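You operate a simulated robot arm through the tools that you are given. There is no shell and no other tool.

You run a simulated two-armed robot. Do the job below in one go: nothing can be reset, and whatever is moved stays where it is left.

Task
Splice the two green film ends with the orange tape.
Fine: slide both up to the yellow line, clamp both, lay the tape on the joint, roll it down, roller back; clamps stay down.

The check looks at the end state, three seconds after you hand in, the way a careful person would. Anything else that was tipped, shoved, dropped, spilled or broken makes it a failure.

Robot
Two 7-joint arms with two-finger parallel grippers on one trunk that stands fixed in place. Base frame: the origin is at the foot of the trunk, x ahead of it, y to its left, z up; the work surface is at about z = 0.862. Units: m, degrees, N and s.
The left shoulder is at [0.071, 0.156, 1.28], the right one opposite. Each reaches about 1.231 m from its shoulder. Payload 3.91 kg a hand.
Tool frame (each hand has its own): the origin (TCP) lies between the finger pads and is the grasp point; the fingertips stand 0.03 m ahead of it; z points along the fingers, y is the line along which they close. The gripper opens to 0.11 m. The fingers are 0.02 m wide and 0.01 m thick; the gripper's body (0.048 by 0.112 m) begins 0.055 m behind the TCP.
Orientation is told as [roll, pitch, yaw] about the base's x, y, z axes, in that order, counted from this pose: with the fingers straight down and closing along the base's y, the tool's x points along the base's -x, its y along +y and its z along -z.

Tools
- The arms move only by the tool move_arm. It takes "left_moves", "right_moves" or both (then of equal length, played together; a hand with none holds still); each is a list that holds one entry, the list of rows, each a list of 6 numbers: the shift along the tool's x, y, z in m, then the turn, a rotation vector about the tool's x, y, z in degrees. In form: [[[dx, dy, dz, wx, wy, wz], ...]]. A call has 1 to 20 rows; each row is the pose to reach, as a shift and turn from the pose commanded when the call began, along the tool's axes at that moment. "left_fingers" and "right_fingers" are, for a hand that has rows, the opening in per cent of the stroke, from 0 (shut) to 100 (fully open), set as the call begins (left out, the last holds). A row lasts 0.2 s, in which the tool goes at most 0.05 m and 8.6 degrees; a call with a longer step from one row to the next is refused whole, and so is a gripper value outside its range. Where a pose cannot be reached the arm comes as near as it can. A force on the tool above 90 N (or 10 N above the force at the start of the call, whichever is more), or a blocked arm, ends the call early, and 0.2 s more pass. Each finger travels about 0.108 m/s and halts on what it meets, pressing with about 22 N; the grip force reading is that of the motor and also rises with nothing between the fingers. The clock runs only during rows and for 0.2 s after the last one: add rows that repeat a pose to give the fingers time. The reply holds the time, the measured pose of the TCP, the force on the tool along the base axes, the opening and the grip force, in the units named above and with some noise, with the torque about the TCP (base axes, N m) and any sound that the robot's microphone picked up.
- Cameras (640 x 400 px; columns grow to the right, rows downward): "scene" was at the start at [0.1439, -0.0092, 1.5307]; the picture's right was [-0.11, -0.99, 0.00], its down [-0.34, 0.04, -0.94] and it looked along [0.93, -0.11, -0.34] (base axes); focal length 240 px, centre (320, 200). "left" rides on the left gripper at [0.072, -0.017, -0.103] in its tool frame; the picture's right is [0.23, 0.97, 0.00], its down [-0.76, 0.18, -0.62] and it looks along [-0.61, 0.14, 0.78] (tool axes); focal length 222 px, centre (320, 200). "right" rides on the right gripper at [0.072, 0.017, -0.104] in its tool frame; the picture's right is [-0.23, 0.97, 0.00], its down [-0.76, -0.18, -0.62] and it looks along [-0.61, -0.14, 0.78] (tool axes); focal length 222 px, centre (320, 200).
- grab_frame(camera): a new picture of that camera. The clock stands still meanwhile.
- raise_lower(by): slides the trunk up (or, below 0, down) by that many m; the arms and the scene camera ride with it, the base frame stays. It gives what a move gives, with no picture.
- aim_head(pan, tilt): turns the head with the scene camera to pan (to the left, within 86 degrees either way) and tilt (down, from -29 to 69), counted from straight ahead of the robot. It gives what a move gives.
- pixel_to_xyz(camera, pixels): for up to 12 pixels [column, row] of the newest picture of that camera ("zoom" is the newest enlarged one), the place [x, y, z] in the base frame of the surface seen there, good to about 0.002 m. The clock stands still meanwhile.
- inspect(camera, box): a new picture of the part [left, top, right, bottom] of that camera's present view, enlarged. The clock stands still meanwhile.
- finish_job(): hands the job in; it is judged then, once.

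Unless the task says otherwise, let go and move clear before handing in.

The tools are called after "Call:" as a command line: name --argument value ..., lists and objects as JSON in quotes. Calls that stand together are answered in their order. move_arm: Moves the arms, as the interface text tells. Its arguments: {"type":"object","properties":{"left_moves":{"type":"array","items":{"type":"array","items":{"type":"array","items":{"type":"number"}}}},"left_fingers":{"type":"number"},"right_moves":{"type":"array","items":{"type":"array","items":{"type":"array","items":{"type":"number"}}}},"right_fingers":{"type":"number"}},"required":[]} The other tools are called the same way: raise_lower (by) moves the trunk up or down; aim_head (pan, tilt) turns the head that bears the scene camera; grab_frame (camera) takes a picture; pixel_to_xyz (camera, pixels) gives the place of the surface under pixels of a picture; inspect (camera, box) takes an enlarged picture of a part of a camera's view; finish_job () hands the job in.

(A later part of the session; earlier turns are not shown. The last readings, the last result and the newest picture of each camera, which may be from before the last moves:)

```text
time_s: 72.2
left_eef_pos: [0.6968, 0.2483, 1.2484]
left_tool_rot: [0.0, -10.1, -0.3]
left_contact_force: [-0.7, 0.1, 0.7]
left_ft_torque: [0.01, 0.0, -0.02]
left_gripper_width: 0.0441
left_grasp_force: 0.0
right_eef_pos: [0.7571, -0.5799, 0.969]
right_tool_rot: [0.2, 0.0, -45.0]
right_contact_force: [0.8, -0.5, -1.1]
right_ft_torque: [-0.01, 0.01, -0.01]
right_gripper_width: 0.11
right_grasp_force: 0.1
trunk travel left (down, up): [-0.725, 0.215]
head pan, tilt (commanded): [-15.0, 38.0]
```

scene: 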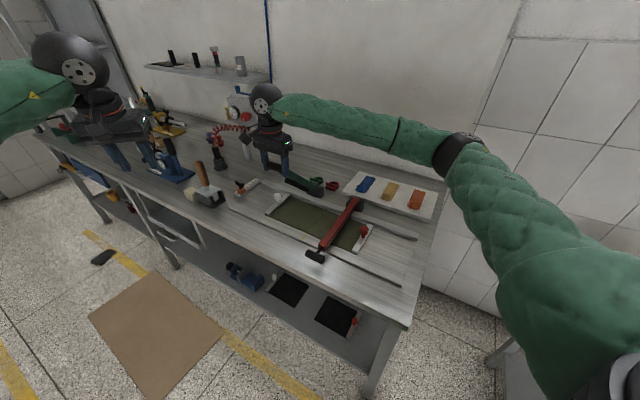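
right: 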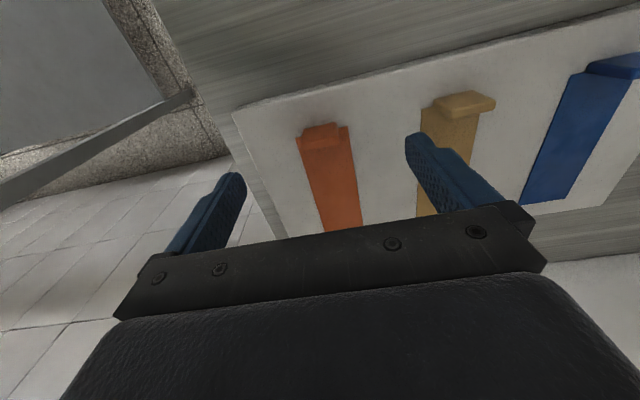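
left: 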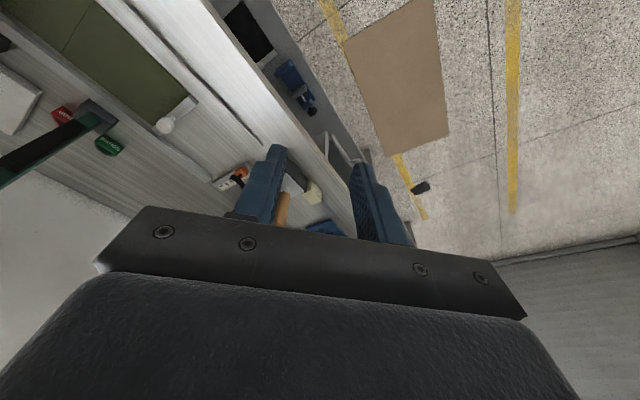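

The hand is centred within 2 mm. I'll trim and lower the open fingers either side of the tab, tips about 6 mm above the plate.

Call:
move_arm --right_moves '[[[-0.001, -0.001, 0.02, 0, 0, 0], [-0.002, -0.002, 0.04, 0, 0, 0], [-0.003, -0.002, 0.052, 0, 0, 0], [-0.003, -0.002, 0.059, 0, 0, 0], [-0.003, -0.002, 0.059, 0, 0, 0]]]'

Call:
grab_frame --camera "right"

Call:
inspect --camera "scene" --box '[350, 140, 470, 230]'

```text
time_s: 73.4
left_eef_pos: [0.6961, 0.2482, 1.248]
left_tool_rot: [0.0, -10.2, -0.3]
left_contact_force: [0.6, 0.6, -0.3]
left_ft_torque: [0.0, 0.01, 0.04]
left_gripper_width: 0.0442
left_grasp_force: 0.1
right_eef_pos: [0.7591, -0.5818, 0.9133]
right_tool_rot: [0.1, 0.0, -45.1]
right_contact_force: [0.4, -0.3, 0.2]
right_ft_torque: [0.03, 0.04, -0.02]
right_gripper_width: 0.11
right_grasp_force: 0.1
trunk travel left (down, up): [-0.725, 0.215]
head pan, tilt (commanded): [-15.0, 38.0]
```

```text
taken
```

right: 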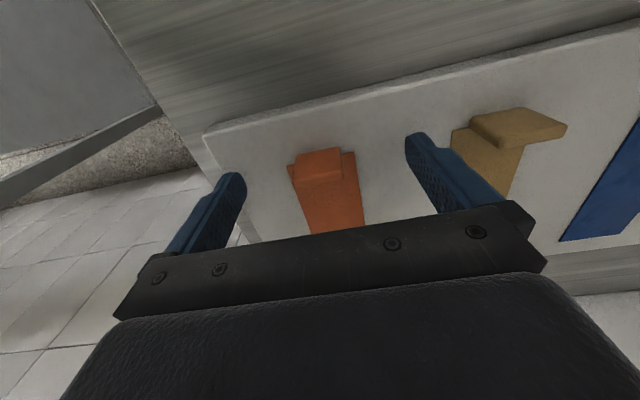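

```text
4.44 times, centred on (410, 185) of scene
```

zoom: 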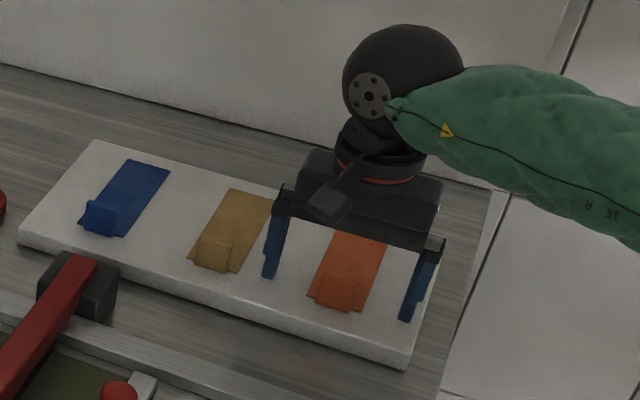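

The tab at (320,160) sits on the line between the fingertips. I'll close on it.

Call:
move_arm --right_moves '[[[0, 0, 0, 0, 0, 0], [0, 0, 0, 0, 0, 0], [0, 0, 0, 0, 0, 0], [0, 0, 0, 0, 0, 0]]]' --right_fingers 0

Call:
grab_frame --camera "right"

Call:
inspect --camera "scene" --box '[350, 140, 470, 230]'

```text
time_s: 74.4
left_eef_pos: [0.6954, 0.2488, 1.2491]
left_tool_rot: [0.0, -10.2, -0.3]
left_contact_force: [0.1, 0.8, -0.7]
left_ft_torque: [-0.02, 0.0, -0.01]
left_gripper_width: 0.0441
left_grasp_force: 0.1
right_eef_pos: [0.7592, -0.5812, 0.9112]
right_tool_rot: [0.1, 0.0, -45.1]
right_contact_force: [0.1, 0.5, 0.8]
right_ft_torque: [-0.02, -0.01, -0.06]
right_gripper_width: 0.0303
right_grasp_force: 22.3
trunk travel left (down, up): [-0.725, 0.215]
head pan, tilt (commanded): [-15.0, 38.0]
```

```text
taken
```

right: 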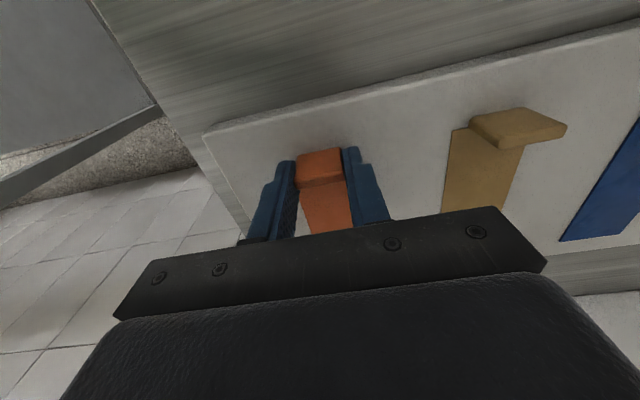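

```text
4.44 times, centred on (410, 185) of scene
```

zoom: 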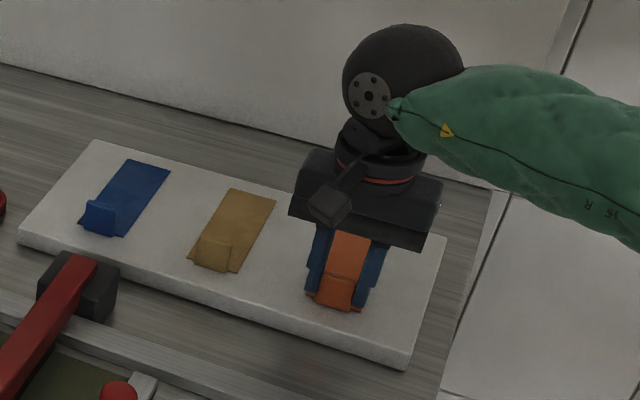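

The tab is held at 30.3 mm with 22 N. I'll lift 25 mm slowly and see how the strip behaves.

Call:
move_arm --right_moves '[[[0, 0, -0.005, 0, 0, 0], [0, 0, -0.012, 0, 0, 0], [0, 0, -0.02, 0, 0, 0], [0, 0, -0.03, 0, 0, 0], [0, 0, -0.03, 0, 0, 0]]]'

Call:
grab_frame --camera "right"

Call:
inspect --camera "scene" --box '[350, 140, 470, 230]'

```text
time_s: 75.6
left_eef_pos: [0.6963, 0.2501, 1.2486]
left_tool_rot: [0.0, -10.2, -0.3]
left_contact_force: [-0.2, -0.3, 0.5]
left_ft_torque: [0.01, 0.0, 0.0]
left_gripper_width: 0.044
left_grasp_force: 0.0
right_eef_pos: [0.7592, -0.5817, 0.9411]
right_tool_rot: [0.1, -0.1, -45.0]
right_contact_force: [-0.1, -0.3, -1.1]
right_ft_torque: [0.03, 0.0, 0.0]
right_gripper_width: 0.0302
right_grasp_force: 22.3
trunk travel left (down, up): [-0.725, 0.215]
head pan, tilt (commanded): [-15.0, 38.0]
```

```text
taken
```

right: 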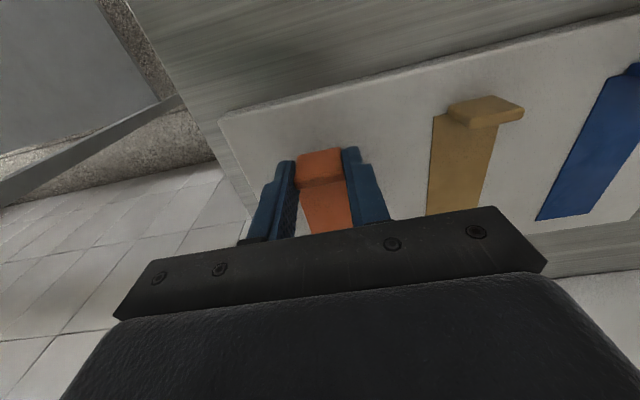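

```text
4.44 times, centred on (410, 185) of scene
```

zoom: 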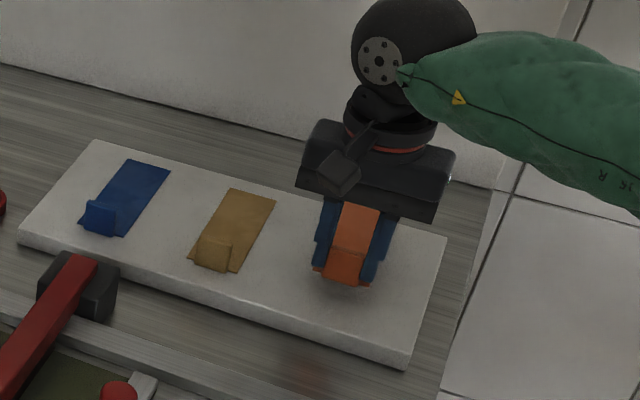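

The strip lifts off cleanly and stays level in the grip. I'll raise it and carry it to hover over the joint.

Call:
move_arm --right_moves '[[[0, 0, -0.04, 0, 0, 0], [0, 0, -0.08, 0, 0, 0], [0, 0, -0.119, 0, 0, 0], [0.027, 0.0255, -0.119, 0, 0, 0], [0.054, 0.051, -0.119, 0, 0, 0], [0.0809, 0.0765, -0.119, 0, 0, 0], [0.1079, 0.102, -0.119, 0, 0, 0], [0.1349, 0.1275, -0.119, 0, 0, 0], [0.1619, 0.153, -0.119, 0, 0, 0], [0.1888, 0.1785, -0.119, 0, 0, 0], [0.2158, 0.204, -0.119, 0, 0, 0], [0.2428, 0.2295, -0.119, 0, 0, 0], [0.2698, 0.255, -0.119, 0, 0, 0], [0.2967, 0.2805, -0.119, 0, 0, 0], [0.3237, 0.306, -0.119, 0, 0, 0], [0.3237, 0.306, -0.119, 0, 0, 0]]]'

Call:
grab_frame --camera "right"

Call:
inspect --camera "scene" --box '[240, 130, 400, 260]'

Call:
grab_frame --camera "left"

```text
time_s: 79.0
left_eef_pos: [0.6954, 0.2474, 1.2492]
left_tool_rot: [0.0, -10.1, -0.3]
left_contact_force: [0.4, 0.3, -0.4]
left_ft_torque: [0.01, 0.05, 0.02]
left_gripper_width: 0.0439
left_grasp_force: 0.0
right_eef_pos: [0.7475, -0.1372, 1.0602]
right_tool_rot: [0.0, 0.0, -45.1]
right_contact_force: [0.0, 0.0, -0.2]
right_ft_torque: [0.0, 0.01, 0.0]
right_gripper_width: 0.0303
right_grasp_force: 22.0
trunk travel left (down, up): [-0.725, 0.215]
head pan, tilt (commanded): [-15.0, 38.0]
```

```text
taken
```

right: 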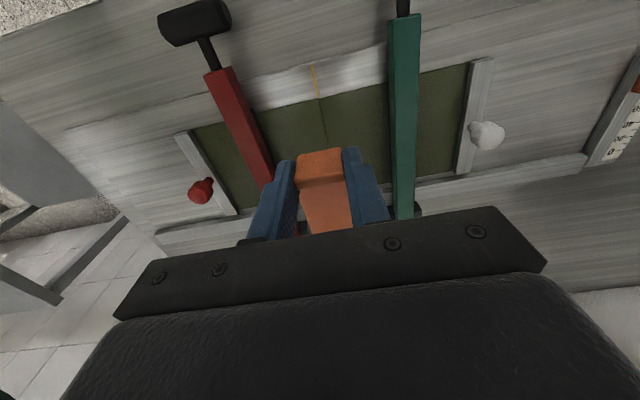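

```text
3.08 times, centred on (320, 195) of scene
```

zoom: 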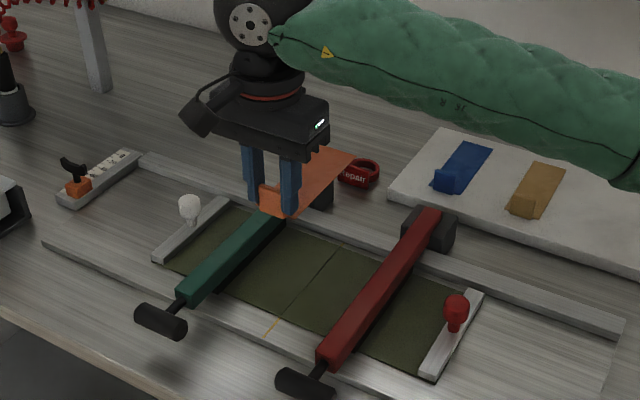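

```text
taken
```

left: 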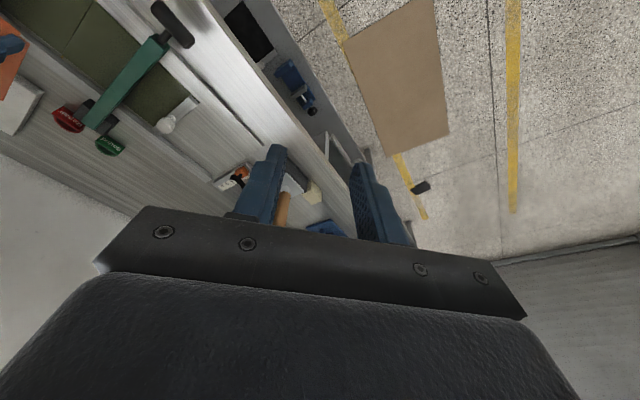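

The strip hovers over the joint with the levers well to either side. I'll lower it to about 1 cm above the films and measure it against the seam.

Call:
move_arm --right_moves '[[[0, 0, 0.035, 0, 0, 0], [0, 0, 0.07, 0, 0, 0], [0, 0, 0.105, 0, 0, 0], [0, 0, 0.13, 0, 0, 0], [0, 0, 0.146, 0, 0, 0], [0, 0, 0.146, 0, 0, 0]]]'

Call:
grab_frame --camera "right"

Call:
inspect --camera "scene" --box '[270, 170, 370, 250]'

```text
time_s: 80.4
left_eef_pos: [0.6964, 0.2486, 1.2493]
left_tool_rot: [0.1, -10.2, -0.3]
left_contact_force: [-1.0, 0.6, -0.3]
left_ft_torque: [-0.01, 0.03, 0.01]
left_gripper_width: 0.0437
left_grasp_force: 0.1
right_eef_pos: [0.7459, -0.1365, 0.9139]
right_tool_rot: [0.1, 0.1, -45.0]
right_contact_force: [0.6, 0.0, -1.2]
right_ft_torque: [0.02, 0.0, -0.01]
right_gripper_width: 0.0304
right_grasp_force: 22.0
trunk travel left (down, up): [-0.725, 0.215]
head pan, tilt (commanded): [-15.0, 38.0]
```

```text
taken
```

right: 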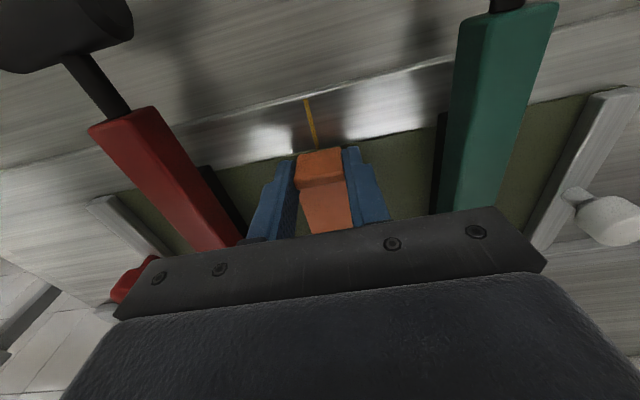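

```text
5.00 times, centred on (320, 210) of scene
```

zoom: 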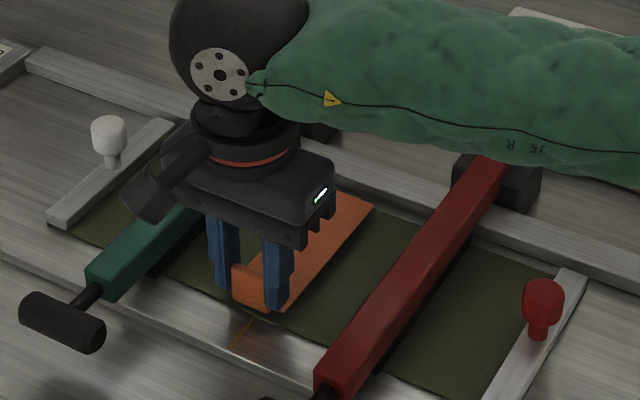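

The tape's right edge runs from (285,308) to (374,207) in the zoom, and the yellow end mark peeks out at (245,325). I'll measure these.

Call:
pixel_to_xyz --camera "zoom" --pixels '[[371, 209], [350, 231], [330, 254], [305, 282], [345, 196], [360, 205], [252, 318], [234, 345], [248, 325], [265, 298], [295, 300], [283, 306]]'

Call:
inspect --camera "scene" --box '[308, 190, 348, 240]'

Call:
inspect --camera "right" --box '[260, 80, 400, 240]'

```text
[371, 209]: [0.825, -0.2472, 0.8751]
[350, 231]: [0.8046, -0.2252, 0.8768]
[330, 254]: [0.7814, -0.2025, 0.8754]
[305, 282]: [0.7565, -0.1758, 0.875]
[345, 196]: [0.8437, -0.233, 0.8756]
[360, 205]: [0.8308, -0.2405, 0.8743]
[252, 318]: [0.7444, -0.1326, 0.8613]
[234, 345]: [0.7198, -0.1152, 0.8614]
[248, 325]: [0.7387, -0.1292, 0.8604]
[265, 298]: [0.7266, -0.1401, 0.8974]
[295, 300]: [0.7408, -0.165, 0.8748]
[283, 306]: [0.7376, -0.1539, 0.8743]
```

```text
8.00 times, centred on (328, 215) of scene
```

zoom: 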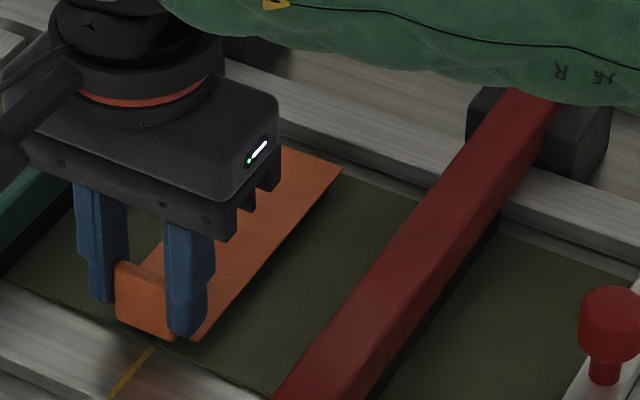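

```text
2.50 times, centred on (330, 160) of right
```

zoom: 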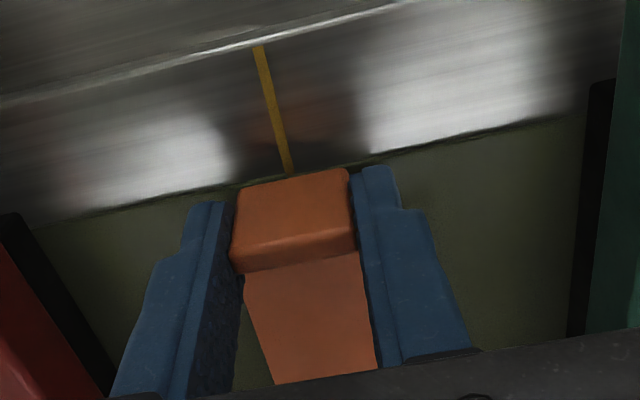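

The tape's centre measures S 0.4325 against the line at 0.431, and it spans T 0.629–0.761 within the film's 0.624–0.763, so it is well placed. I'll lower it the last centimetre gently.

Call:
move_arm --right_moves '[[[0, -0.0005, 0.003, 0, 0, 0], [0, -0.0007, 0.006, 0, 0, 0], [0, -0.0007, 0.0085, 0, 0, 0], [0, -0.0007, 0.0085, 0, 0, 0]]]'

Call:
inspect --camera "scene" --box '[308, 190, 348, 240]'

Call:
pixel_to_xyz --camera "zoom" --pixels '[[335, 178], [300, 215], [270, 248], [240, 282], [210, 320], [325, 165], [350, 200], [310, 240], [280, 300], [150, 350], [128, 380], [290, 200]]'

```text
time_s: 81.4
left_eef_pos: [0.6966, 0.2496, 1.2493]
left_tool_rot: [0.0, -10.0, -0.3]
left_contact_force: [-0.3, -0.4, -0.1]
left_ft_torque: [-0.02, -0.01, 0.01]
left_gripper_width: 0.044
left_grasp_force: 0.0
right_eef_pos: [0.7461, -0.1364, 0.9068]
right_tool_rot: [0.0, 0.0, -45.0]
right_contact_force: [0.7, 0.1, -0.2]
right_ft_torque: [0.04, -0.02, -0.03]
right_gripper_width: 0.0305
right_grasp_force: 22.2
trunk travel left (down, up): [-0.725, 0.215]
head pan, tilt (commanded): [-15.0, 38.0]
```

```text
8.00 times, centred on (328, 215) of scene
```

zoom: 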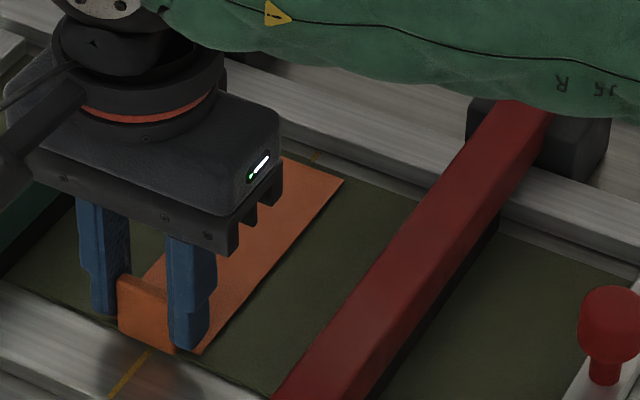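

```text
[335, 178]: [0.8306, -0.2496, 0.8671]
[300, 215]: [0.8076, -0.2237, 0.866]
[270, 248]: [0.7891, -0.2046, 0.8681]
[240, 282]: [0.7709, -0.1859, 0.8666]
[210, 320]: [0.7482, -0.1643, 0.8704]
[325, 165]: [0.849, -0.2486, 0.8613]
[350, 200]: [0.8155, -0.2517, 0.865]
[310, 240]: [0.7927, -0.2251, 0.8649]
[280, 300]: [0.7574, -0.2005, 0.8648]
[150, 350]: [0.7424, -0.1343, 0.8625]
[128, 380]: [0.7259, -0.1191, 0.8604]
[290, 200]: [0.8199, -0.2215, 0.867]
```

The strip is about 1–2 mm above the film, with the rear end mark at (315,156) centred on it. I'll lower it the last 2 mm until it touches.

Call:
move_arm --right_moves '[[[0, 0, 0.001, 0, 0, 0], [0, 0, 0.002, 0, 0, 0], [0, 0, 0.002, 0, 0, 0]]]'

Call:
move_arm --right_moves '[[[0, 0, 0.001, 0, 0, 0], [0, 0, 0.001, 0, 0, 0]]]'

Call:
inspect --camera "scene" --box '[308, 190, 348, 240]'

```text
time_s: 82.2
left_eef_pos: [0.6962, 0.2491, 1.2486]
left_tool_rot: [-0.1, -10.1, -0.3]
left_contact_force: [0.9, -0.9, -0.2]
left_ft_torque: [0.0, 0.0, 0.0]
left_gripper_width: 0.0439
left_grasp_force: 0.0
right_eef_pos: [0.747, -0.1364, 0.9055]
right_tool_rot: [0.2, 0.0, -44.9]
right_contact_force: [0.1, 0.2, 2.7]
right_ft_torque: [-0.25, -0.28, 0.02]
right_gripper_width: 0.0304
right_grasp_force: 22.2
trunk travel left (down, up): [-0.725, 0.215]
head pan, tilt (commanded): [-15.0, 38.0]
```

```text
time_s: 82.8
left_eef_pos: [0.6946, 0.2493, 1.2502]
left_tool_rot: [0.0, -10.1, -0.3]
left_contact_force: [-0.6, -0.6, 0.2]
left_ft_torque: [0.02, -0.03, 0.01]
left_gripper_width: 0.044
left_grasp_force: 0.0
right_eef_pos: [0.746, -0.136, 0.9042]
right_tool_rot: [0.1, -0.1, -45.0]
right_contact_force: [0.0, 1.6, 11.2]
right_ft_torque: [0.0, -0.01, -0.01]
right_gripper_width: 0.0304
right_grasp_force: 22.0
trunk travel left (down, up): [-0.725, 0.215]
head pan, tilt (commanded): [-15.0, 38.0]
```

```text
8.00 times, centred on (328, 215) of scene
```

zoom: 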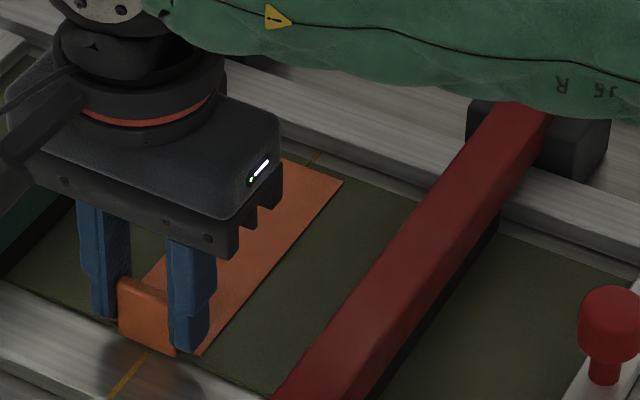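

The tape is down with 11 N of contact. I'll ease 1 mm, open part-way (keeping clear of the levers) and lift straight up.

Call:
move_arm --right_moves '[[[0, 0, -0.0008, 0, 0, 0], [0, 0, -0.0008, 0, 0, 0]]]'

Call:
move_arm --right_moves '[[[0, 0, 0, 0, 0, 0], [0, 0, 0, 0, 0, 0], [0, 0, -0.01, 0, 0, 0], [0, 0, -0.03, 0, 0, 0], [0, 0, -0.06, 0, 0, 0], [0, 0, -0.1, 0, 0, 0], [0, 0, -0.14, 0, 0, 0], [0, 0, -0.18, 0, 0, 0], [0, 0, -0.22, 0, 0, 0], [0, 0, -0.22, 0, 0, 0]]]' --right_fingers 60

Call:
grab_frame --camera "right"

Call:
inspect --camera "scene" --box '[270, 170, 370, 250]'

```text
time_s: 83.4
left_eef_pos: [0.6953, 0.2479, 1.2489]
left_tool_rot: [0.0, -10.1, -0.3]
left_contact_force: [-0.1, -0.2, 0.0]
left_ft_torque: [-0.03, -0.03, 0.0]
left_gripper_width: 0.0439
left_grasp_force: 0.0
right_eef_pos: [0.746, -0.137, 0.9042]
right_tool_rot: [0.1, 0.0, -44.9]
right_contact_force: [0.0, 3.3, 7.0]
right_ft_torque: [0.05, -0.02, -0.02]
right_gripper_width: 0.0304
right_grasp_force: 22.2
trunk travel left (down, up): [-0.725, 0.215]
head pan, tilt (commanded): [-15.0, 38.0]
```

```text
time_s: 85.6
left_eef_pos: [0.6963, 0.2483, 1.2486]
left_tool_rot: [0.0, -10.2, -0.3]
left_contact_force: [-0.5, -0.3, -0.2]
left_ft_torque: [-0.01, 0.02, 0.01]
left_gripper_width: 0.044
left_grasp_force: 0.1
right_eef_pos: [0.7473, -0.1375, 1.1233]
right_tool_rot: [0.0, 0.0, -45.0]
right_contact_force: [-1.0, -0.2, -0.7]
right_ft_torque: [0.02, 0.02, 0.01]
right_gripper_width: 0.0657
right_grasp_force: 0.0
trunk travel left (down, up): [-0.725, 0.215]
head pan, tilt (commanded): [-15.0, 38.0]
```

```text
taken
```

right: 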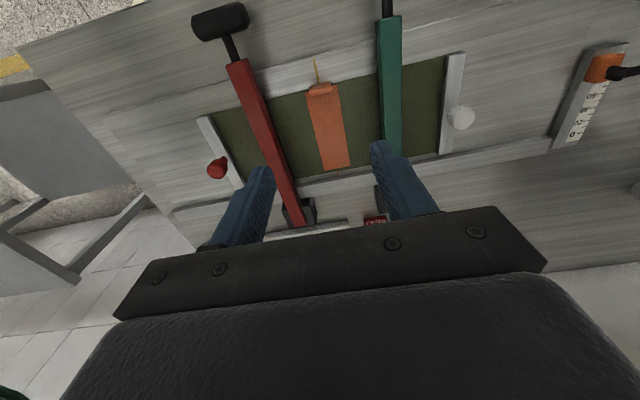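

```text
5.00 times, centred on (320, 210) of scene
```

zoom: 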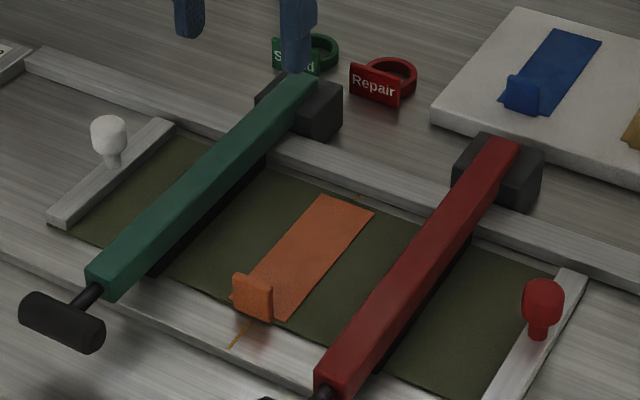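

The tape lies on the joint between the two clamps. I'll check its centring against the yellow end marks.

Call:
inspect --camera "right" --box '[280, 50, 380, 190]'

Call:
pixel_to_xyz --camera "zoom" --pixels '[[295, 105], [340, 95], [320, 350], [408, 330], [280, 170], [375, 160], [305, 280], [395, 270], [300, 30], [305, 60], [370, 345], [340, 220]]'

```text
2.86 times, centred on (330, 120) of right
```

zoom: 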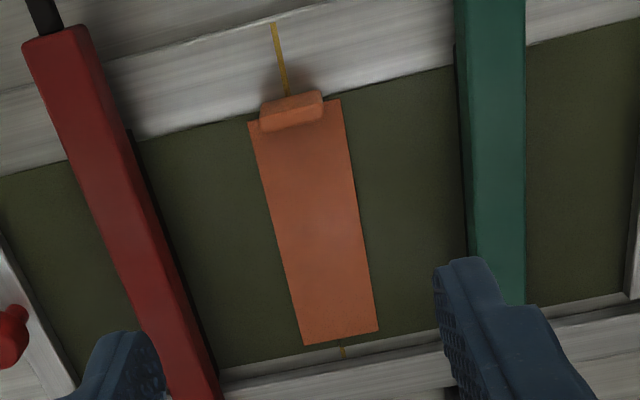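

```text
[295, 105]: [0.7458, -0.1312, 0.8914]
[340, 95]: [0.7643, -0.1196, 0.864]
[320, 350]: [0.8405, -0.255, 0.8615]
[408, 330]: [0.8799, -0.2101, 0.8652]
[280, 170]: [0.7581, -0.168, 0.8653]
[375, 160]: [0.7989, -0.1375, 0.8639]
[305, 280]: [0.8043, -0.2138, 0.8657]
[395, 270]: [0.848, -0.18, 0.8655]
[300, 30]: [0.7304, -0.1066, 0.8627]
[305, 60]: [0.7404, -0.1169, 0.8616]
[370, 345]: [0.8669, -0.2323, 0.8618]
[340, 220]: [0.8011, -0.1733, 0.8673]
```

The tape covers the seam, within 1–3 mm of centre along its length. Now for the roller: I'll bring the left hand towards it pitched forward 40°, since straight down is out of reach there, and look.

Call:
move_arm --left_moves '[[[-0.0304, -0.0038, 0.0198, 0, -4.3, 0], [-0.0609, -0.0077, 0.0396, 0, -8.6, 0], [-0.0913, -0.0115, 0.0594, 0, -12.9, 0], [-0.1217, -0.0153, 0.0791, 0, -17.1, 0], [-0.1521, -0.0191, 0.0989, 0, -21.4, 0], [-0.1826, -0.023, 0.1187, 0, -25.7, 0], [-0.213, -0.0268, 0.1385, 0, -30, 0], [-0.213, -0.0268, 0.1385, 0, -30, 0]]]' --left_fingers 80

Call:
grab_frame --camera "left"

Call:
aim_head --pan 5 --tilt 32

Call:
grab_frame --camera "scene"

```text
time_s: 87.4
left_eef_pos: [0.9315, 0.2221, 1.1481]
left_tool_rot: [-0.1, -40.2, -0.3]
left_contact_force: [0.2, -0.4, 0.5]
left_ft_torque: [-0.03, 0.01, 0.0]
left_gripper_width: 0.0879
left_grasp_force: 0.0
right_eef_pos: [0.7446, -0.1361, 1.1249]
right_tool_rot: [0.1, 0.1, -45.0]
right_contact_force: [-0.2, 0.1, 0.1]
right_ft_torque: [0.03, -0.01, -0.01]
right_gripper_width: 0.0661
right_grasp_force: 0.1
trunk travel left (down, up): [-0.725, 0.215]
head pan, tilt (commanded): [-15.0, 38.0]
```

```text
taken
```

left: 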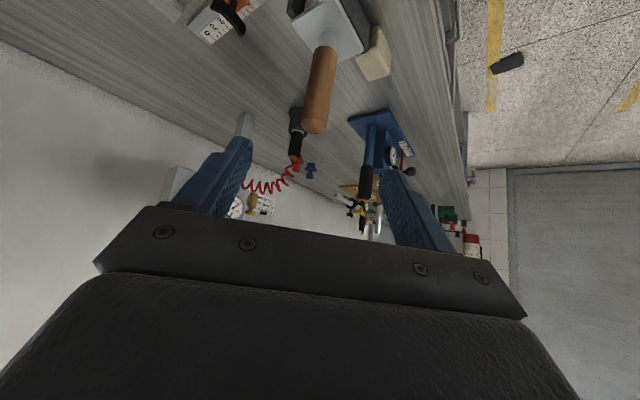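

```text
time_s: 88.2
left_eef_pos: [0.9314, 0.2216, 1.1494]
left_tool_rot: [0.1, -40.1, -0.3]
left_contact_force: [0.2, -0.5, -0.1]
left_ft_torque: [0.01, 0.01, 0.0]
left_gripper_width: 0.0879
left_grasp_force: 0.0
right_eef_pos: [0.7456, -0.1357, 1.124]
right_tool_rot: [0.0, 0.0, -45.0]
right_contact_force: [0.2, -0.4, 0.2]
right_ft_torque: [0.0, -0.03, -0.01]
right_gripper_width: 0.0659
right_grasp_force: 0.0
trunk travel left (down, up): [-0.725, 0.215]
head pan, tilt (commanded): [5.0, 32.0]
```

```text
taken
```

scene: 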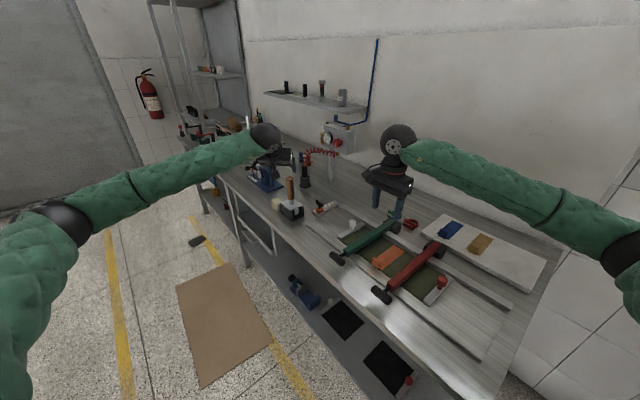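

The pitched pose is reachable and the roller shows at (318,90) in the left view and (290,200) in the scene. I'll enlarge both and measure the handle.

Call:
inspect --camera "scene" --box '[262, 165, 330, 230]'

Call:
pixel_to_xyz --camera "zoom" --pixels '[[270, 120], [275, 150], [280, 180], [283, 210], [300, 240], [330, 230], [250, 240], [300, 290], [350, 270], [260, 160], [290, 160], [320, 260]]'

Call:
inspect --camera "left" --box '[270, 0, 410, 160]'

```text
6.15 times, centred on (296, 198) of scene
```

zoom: 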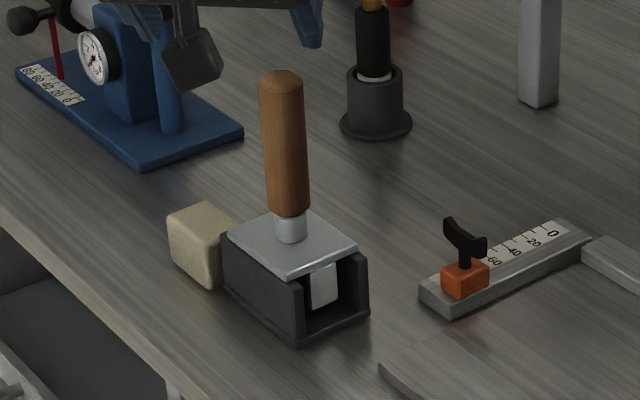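

```text
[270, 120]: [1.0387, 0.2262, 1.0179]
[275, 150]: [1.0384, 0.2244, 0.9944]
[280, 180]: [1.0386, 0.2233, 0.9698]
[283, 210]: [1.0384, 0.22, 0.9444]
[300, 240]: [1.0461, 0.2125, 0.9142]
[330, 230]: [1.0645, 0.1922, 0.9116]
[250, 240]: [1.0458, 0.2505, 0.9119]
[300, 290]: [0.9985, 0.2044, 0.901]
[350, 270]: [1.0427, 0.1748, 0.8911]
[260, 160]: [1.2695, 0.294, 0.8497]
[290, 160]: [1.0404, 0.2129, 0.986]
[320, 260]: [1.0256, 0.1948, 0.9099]
```

```text
2.50 times, centred on (340, 80) of left
```

zoom: 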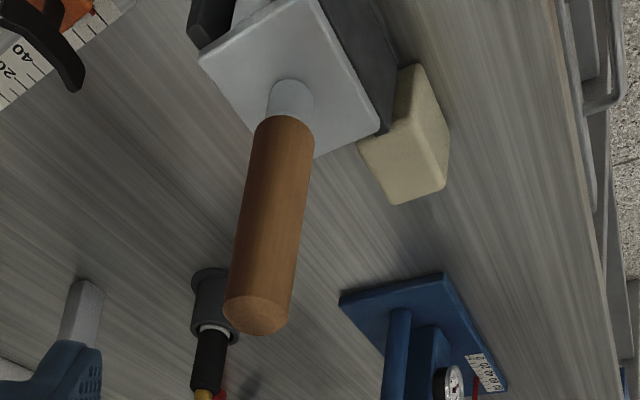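

The handle stands vertically near (1.054,0.223) and the fork sits under a flat plate in the open cradle. I'll read the handle's end from the left zoom and the plate corners from a fresh scene zoom.

Call:
pixel_to_xyz --camera "zoom" --pixels '[[257, 318], [262, 270], [270, 220], [275, 180], [285, 130], [240, 250], [300, 250], [203, 62], [310, 5], [378, 125], [290, 100], [245, 190]]'

Call:
inspect --camera "scene" --box '[275, 190, 315, 220]'

```text
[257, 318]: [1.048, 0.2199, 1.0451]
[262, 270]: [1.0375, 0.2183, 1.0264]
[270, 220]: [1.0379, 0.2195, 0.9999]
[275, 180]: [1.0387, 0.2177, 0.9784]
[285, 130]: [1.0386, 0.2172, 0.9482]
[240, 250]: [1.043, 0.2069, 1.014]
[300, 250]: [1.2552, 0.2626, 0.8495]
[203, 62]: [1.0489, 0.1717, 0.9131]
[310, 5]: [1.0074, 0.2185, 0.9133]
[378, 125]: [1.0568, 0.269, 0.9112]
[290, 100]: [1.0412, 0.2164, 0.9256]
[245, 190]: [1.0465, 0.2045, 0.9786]
```

```text
13.33 times, centred on (295, 205) of scene
```

zoom: 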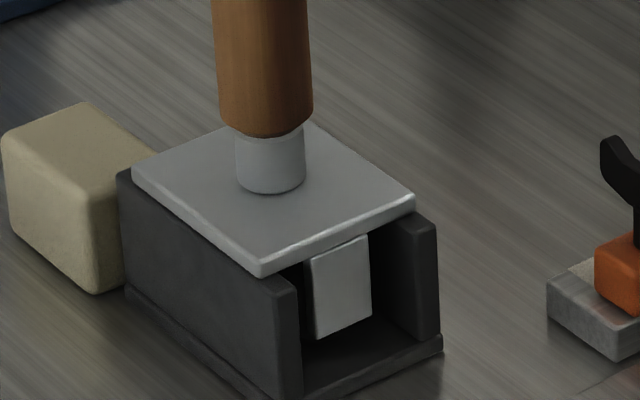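

The plate's corners give the handle axis at (1.053,0.220), with the roller's axle along the board's length, so it can be carried over without turning. I'll go to a pre-grasp just above and behind the handle at 30° pitch.

Call:
move_arm --left_moves '[[[-0.0069, -0.0004, 0.0289, 0, 3.4, 0], [-0.0137, -0.0008, 0.0577, 0, 6.7, 0], [-0.0206, -0.0012, 0.0866, 0, 10.1, 0], [-0.0206, -0.0012, 0.0866, 0, 10.1, 0]]]' --left_fingers 80

Call:
grab_frame --camera "left"

Call:
inspect --camera "scene" --box '[240, 130, 340, 230]'

```text
time_s: 89.2
left_eef_pos: [1.0017, 0.2181, 1.0971]
left_tool_rot: [0.1, -30.0, -0.2]
left_contact_force: [0.5, -0.1, -0.1]
left_ft_torque: [0.02, 0.02, 0.04]
left_gripper_width: 0.0881
left_grasp_force: 0.1
right_eef_pos: [0.7457, -0.1365, 1.1234]
right_tool_rot: [0.0, 0.0, -45.0]
right_contact_force: [-1.2, 0.5, 0.3]
right_ft_torque: [0.01, -0.02, 0.01]
right_gripper_width: 0.0661
right_grasp_force: 0.2
trunk travel left (down, up): [-0.725, 0.215]
head pan, tilt (commanded): [5.0, 32.0]
```

```text
taken
```

left: 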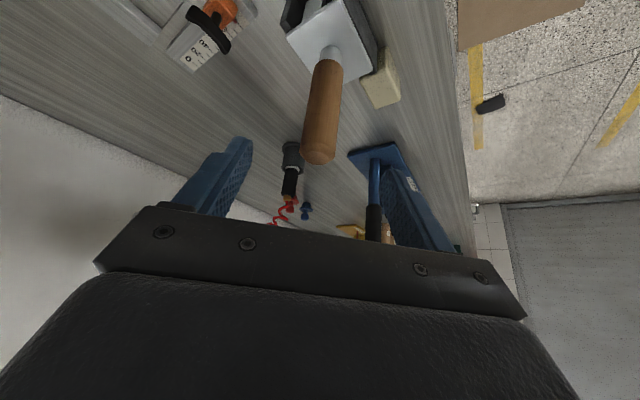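

```text
4.00 times, centred on (290, 180) of scene
```

zoom: 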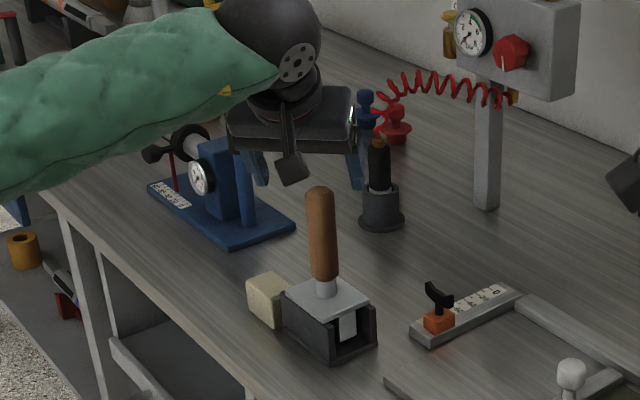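

The hand is poised over the handle. I'll check where the black nozzle stand and the blue press lie relative to the fingers before advancing.

Call:
pixel_to_xyz --camera "zoom" --pixels '[[380, 150], [380, 200], [383, 222], [245, 190], [230, 240], [290, 225], [365, 100], [395, 115], [320, 195], [325, 240], [362, 185], [250, 175]]'

```text
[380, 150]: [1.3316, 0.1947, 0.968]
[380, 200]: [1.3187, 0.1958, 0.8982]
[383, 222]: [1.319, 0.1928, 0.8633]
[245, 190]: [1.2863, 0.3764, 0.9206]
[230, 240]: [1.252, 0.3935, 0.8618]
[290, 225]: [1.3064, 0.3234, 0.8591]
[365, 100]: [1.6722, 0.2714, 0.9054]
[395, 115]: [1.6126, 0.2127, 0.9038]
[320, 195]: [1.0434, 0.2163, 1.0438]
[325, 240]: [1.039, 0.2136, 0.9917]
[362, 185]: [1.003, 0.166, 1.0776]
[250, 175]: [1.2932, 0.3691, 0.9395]
```

Everything else is well away (nozzle stand at x 1.32). I'll advance along the finger direction onto the handle.

Call:
move_arm --left_moves '[[[0, 0.0005, 0.025, 0, 0, 0], [-0.0004, 0.001, 0.05, 0, 0, 0], [-0.0006, 0.0018, 0.075, 0, 0, 0], [-0.0009, 0.0023, 0.1011, 0, 0, 0], [-0.0009, 0.0023, 0.1011, 0, 0, 0]]]'

Call:
grab_frame --camera "left"

Call:
inspect --camera "scene" --box '[250, 140, 330, 230]'

```text
time_s: 90.4
left_eef_pos: [1.0553, 0.2208, 1.0104]
left_tool_rot: [0.0, -30.0, -0.3]
left_contact_force: [-0.4, 0.2, 0.5]
left_ft_torque: [0.02, -0.01, 0.0]
left_gripper_width: 0.0879
left_grasp_force: 0.0
right_eef_pos: [0.7461, -0.1368, 1.1256]
right_tool_rot: [0.1, 0.0, -45.0]
right_contact_force: [0.1, 0.6, 0.1]
right_ft_torque: [0.01, -0.02, 0.01]
right_gripper_width: 0.0661
right_grasp_force: 0.0
trunk travel left (down, up): [-0.725, 0.215]
head pan, tilt (commanded): [5.0, 32.0]
```

```text
taken
```

left: 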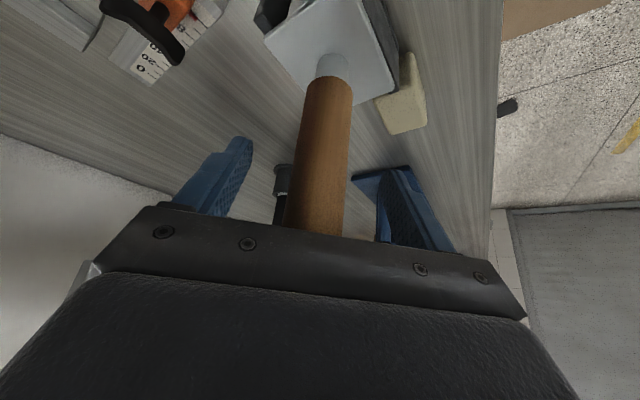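

```text
4.44 times, centred on (290, 185) of scene
```

zoom: 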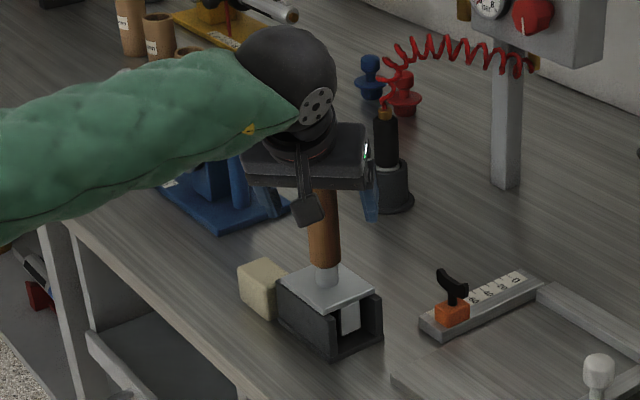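

The handle stands between the fingers with no contact. I'll close on it.

Call:
move_arm --left_moves '[[[0, 0, 0, 0, 0, 0], [0, 0, 0, 0, 0, 0], [0, 0, 0, 0, 0, 0]]]' --left_fingers 0

Call:
grab_frame --camera "left"

Call:
inspect --camera "scene" --box '[275, 190, 315, 220]'

```text
time_s: 91.2
left_eef_pos: [1.0555, 0.2212, 1.0095]
left_tool_rot: [0.0, -30.0, -0.2]
left_contact_force: [-0.2, -0.9, 0.2]
left_ft_torque: [-0.02, 0.1, -0.01]
left_gripper_width: 0.0318
left_grasp_force: 22.5
right_eef_pos: [0.7453, -0.1367, 1.1255]
right_tool_rot: [0.0, 0.0, -45.0]
right_contact_force: [0.3, 0.0, 0.1]
right_ft_torque: [0.02, -0.01, 0.01]
right_gripper_width: 0.0662
right_grasp_force: 0.1
trunk travel left (down, up): [-0.725, 0.215]
head pan, tilt (commanded): [5.0, 32.0]
```

```text
taken
```

left: 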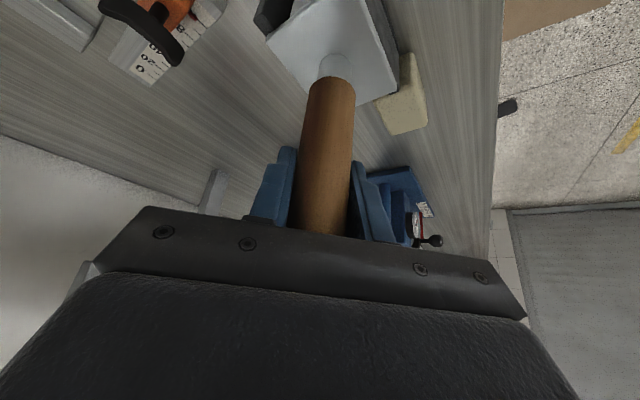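

```text
13.33 times, centred on (295, 205) of scene
```

zoom: 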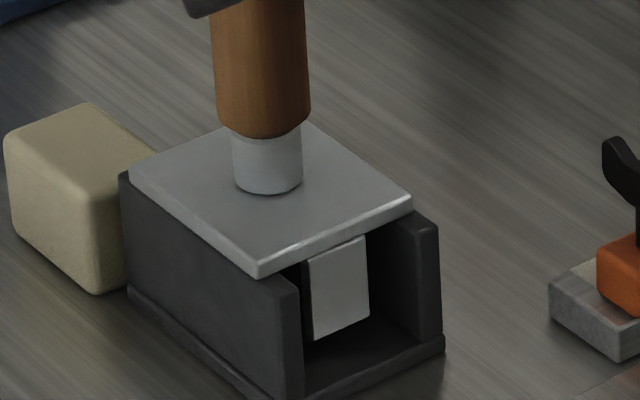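

The handle is held at 31.8 mm with 22 N; the dock pose is TCP (1.055,0.221,1.010). I'll lift straight up 40 mm and look at the roller.

Call:
move_arm --left_moves '[[[-0.005, 0, -0.0087, 0, 0, 0], [-0.01, 0, -0.0173, 0, 0, 0], [-0.02, 0, -0.0346, 0, 0, 0], [-0.035, 0, -0.0606, 0, 0, 0], [-0.05, 0, -0.0866, 0, 0, 0], [-0.05, 0, -0.0866, 0, 0, 0]]]'

Call:
grab_frame --camera "left"

Call:
inspect --camera "scene" --box '[265, 165, 325, 220]'

```text
time_s: 92.6
left_eef_pos: [1.0565, 0.2199, 1.1093]
left_tool_rot: [0.0, -29.9, -0.2]
left_contact_force: [-0.1, -0.2, -3.4]
left_ft_torque: [0.01, 0.02, 0.02]
left_gripper_width: 0.0316
left_grasp_force: 21.8
right_eef_pos: [0.7473, -0.1371, 1.1237]
right_tool_rot: [0.0, 0.0, -45.0]
right_contact_force: [0.7, 0.5, -0.2]
right_ft_torque: [0.0, -0.02, 0.02]
right_gripper_width: 0.0662
right_grasp_force: 0.0
trunk travel left (down, up): [-0.725, 0.215]
head pan, tilt (commanded): [5.0, 32.0]
```

```text
taken
```

left: 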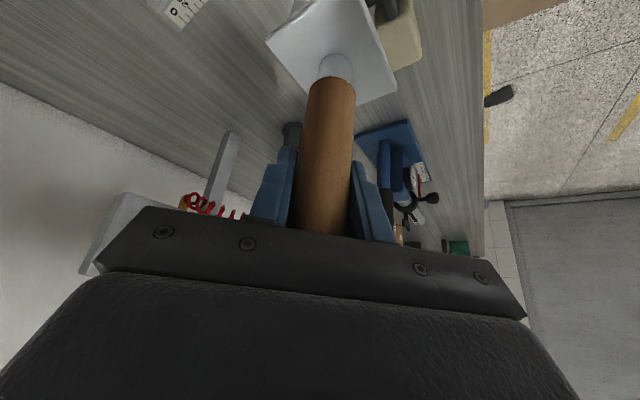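

```text
7.27 times, centred on (295, 192) of scene
```

zoom: 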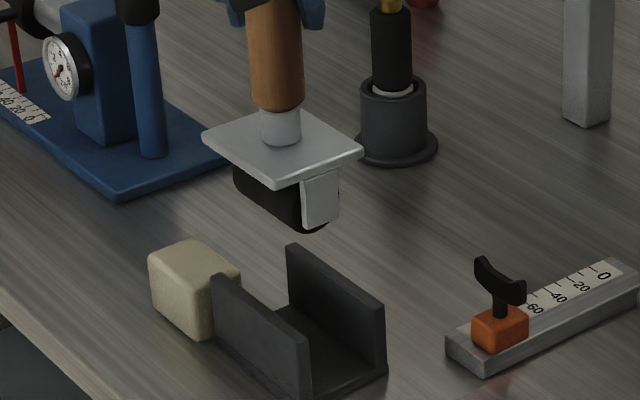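

The black roller cylinder hangs below the plate with its axle along the board's length. I'll measure its lowest part.

Call:
pixel_to_xyz --camera "zoom" --pixels '[[250, 188], [270, 203], [290, 218], [308, 226], [320, 228], [320, 215], [240, 170], [210, 140], [275, 183], [360, 152], [320, 185], [285, 95]]'

```text
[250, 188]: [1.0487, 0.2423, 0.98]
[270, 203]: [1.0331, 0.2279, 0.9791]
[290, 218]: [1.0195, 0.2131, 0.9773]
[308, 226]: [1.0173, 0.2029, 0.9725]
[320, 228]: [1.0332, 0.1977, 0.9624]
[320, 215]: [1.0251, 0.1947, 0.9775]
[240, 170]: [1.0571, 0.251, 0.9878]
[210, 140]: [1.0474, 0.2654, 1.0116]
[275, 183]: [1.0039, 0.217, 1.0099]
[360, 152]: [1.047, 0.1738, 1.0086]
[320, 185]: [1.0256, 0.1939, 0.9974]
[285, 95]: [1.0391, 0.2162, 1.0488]
```

The roller's bottom is about 0.15 m below the grip and its plate fits between the levers. First I'll take the right hand up and away to the right.

Call:
move_arm --right_moves '[[[0, 0, -0.045, 0, 0, 0], [-0.005, -0.02, -0.085, 0, 0, 0], [-0.012, -0.05, -0.12, 0, 0, 0], [-0.022, -0.09, -0.126, 0, 0, 0], [-0.034, -0.135, -0.126, 0, 0, 0], [-0.046, -0.18, -0.126, 0, 0, 0], [-0.058, -0.225, -0.126, 0, 0, 0], [-0.07, -0.27, -0.126, 0, 0, 0], [-0.082, -0.3182, -0.126, 0, 0, 0], [-0.082, -0.3182, -0.126, 0, 0, 0]]]'

Call:
aim_head --pan -8 --tilt 38

Call:
grab_frame --camera "scene"

```text
time_s: 94.8
left_eef_pos: [1.0555, 0.2215, 1.1086]
left_tool_rot: [0.1, -29.9, -0.2]
left_contact_force: [-0.9, 0.6, -2.9]
left_ft_torque: [-0.05, 0.03, -0.01]
left_gripper_width: 0.0314
left_grasp_force: 21.9
right_eef_pos: [0.5813, -0.421, 1.2474]
right_tool_rot: [0.0, 0.0, -45.1]
right_contact_force: [0.0, 0.8, -0.3]
right_ft_torque: [0.01, 0.02, -0.01]
right_gripper_width: 0.0659
right_grasp_force: 0.1
trunk travel left (down, up): [-0.725, 0.215]
head pan, tilt (commanded): [5.0, 32.0]
```

```text
time_s: 95.6
left_eef_pos: [1.0554, 0.22, 1.1111]
left_tool_rot: [0.0, -30.0, -0.2]
left_contact_force: [-0.1, -0.7, -2.9]
left_ft_torque: [0.02, 0.0, 0.01]
left_gripper_width: 0.0319
left_grasp_force: 22.2
right_eef_pos: [0.5812, -0.4224, 1.2475]
right_tool_rot: [0.1, 0.0, -45.0]
right_contact_force: [0.6, 0.0, 0.4]
right_ft_torque: [0.02, -0.01, 0.0]
right_gripper_width: 0.0658
right_grasp_force: 0.1
trunk travel left (down, up): [-0.725, 0.215]
head pan, tilt (commanded): [-8.0, 38.0]
```

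```text
taken
```

scene: 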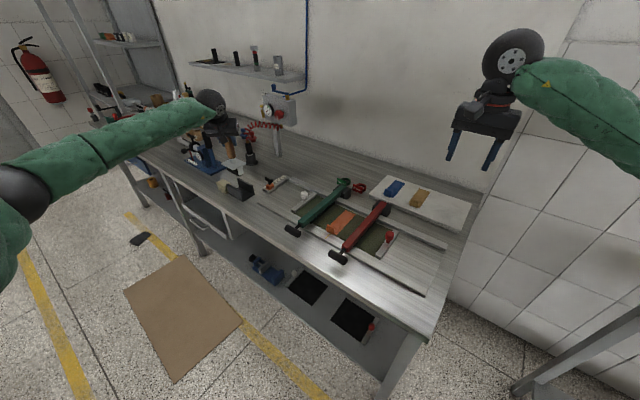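

The way is clear. I'll carry the roller across, level and unturned, to hover just behind the tape's tab.

Call:
move_arm --left_moves '[[[0.0205, -0.0316, -0.0118, 0, 0, 0], [0.0409, -0.0633, -0.0236, 0, 0, 0], [0.0614, -0.0949, -0.0354, 0, 0, 0], [0.0818, -0.1265, -0.0472, 0, 0, 0], [0.1023, -0.1581, -0.059, 0, 0, 0], [0.1227, -0.1898, -0.0709, 0, 0, 0], [0.1432, -0.2214, -0.0827, 0, 0, 0], [0.1636, -0.253, -0.0945, 0, 0, 0], [0.1841, -0.2846, -0.1063, 0, 0, 0], [0.2045, -0.3163, -0.1181, 0, 0, 0], [0.225, -0.3479, -0.1299, 0, 0, 0], [0.2454, -0.3795, -0.1417, 0, 0, 0], [0.2454, -0.3795, -0.1417, 0, 0, 0]]]'

Call:
grab_frame --camera "left"

Call:
inspect --camera "scene" --box '[270, 140, 410, 270]'

Call:
grab_frame --camera "right"

```text
time_s: 98.4
left_eef_pos: [0.7685, -0.156, 1.1115]
left_tool_rot: [-0.1, -30.0, -0.2]
left_contact_force: [-0.1, 0.9, -3.2]
left_ft_torque: [0.03, 0.0, -0.01]
left_gripper_width: 0.0315
left_grasp_force: 22.2
right_eef_pos: [0.5815, -0.4195, 1.2492]
right_tool_rot: [0.0, 0.0, -45.0]
right_contact_force: [0.1, 0.4, -0.7]
right_ft_torque: [0.0, -0.04, 0.03]
right_gripper_width: 0.066
right_grasp_force: 0.0
trunk travel left (down, up): [-0.725, 0.215]
head pan, tilt (commanded): [-8.0, 38.0]
```

```text
taken
```

left: 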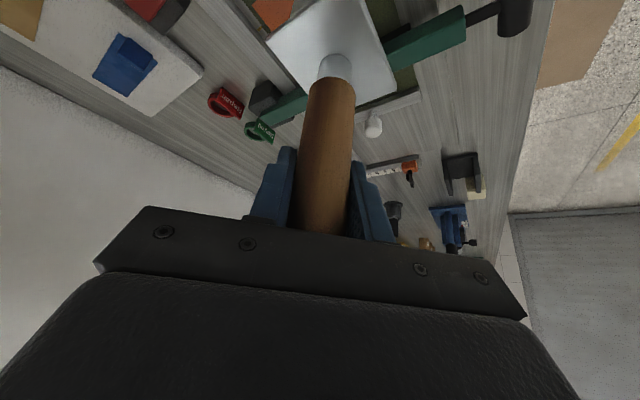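

```text
3.08 times, centred on (340, 205) of scene
```

zoom: 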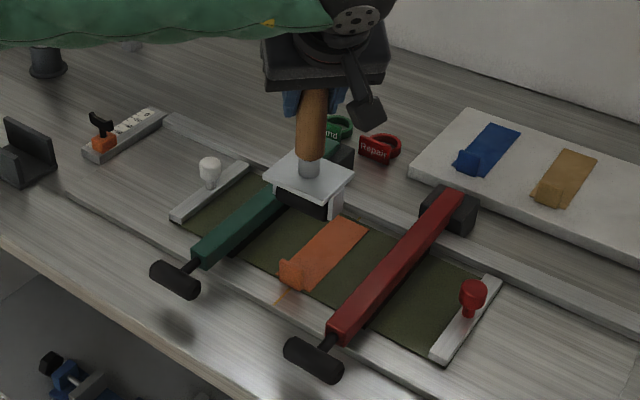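

```text
taken
```

right: 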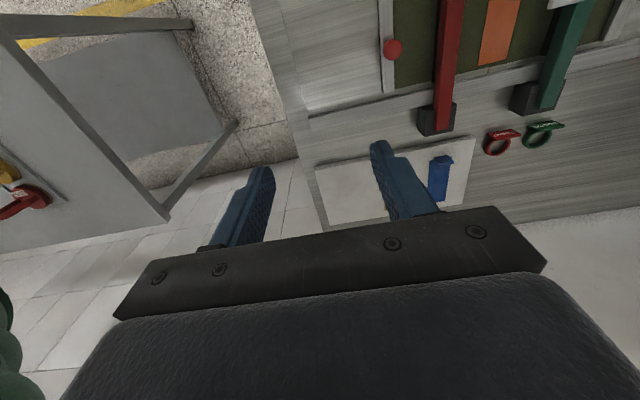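

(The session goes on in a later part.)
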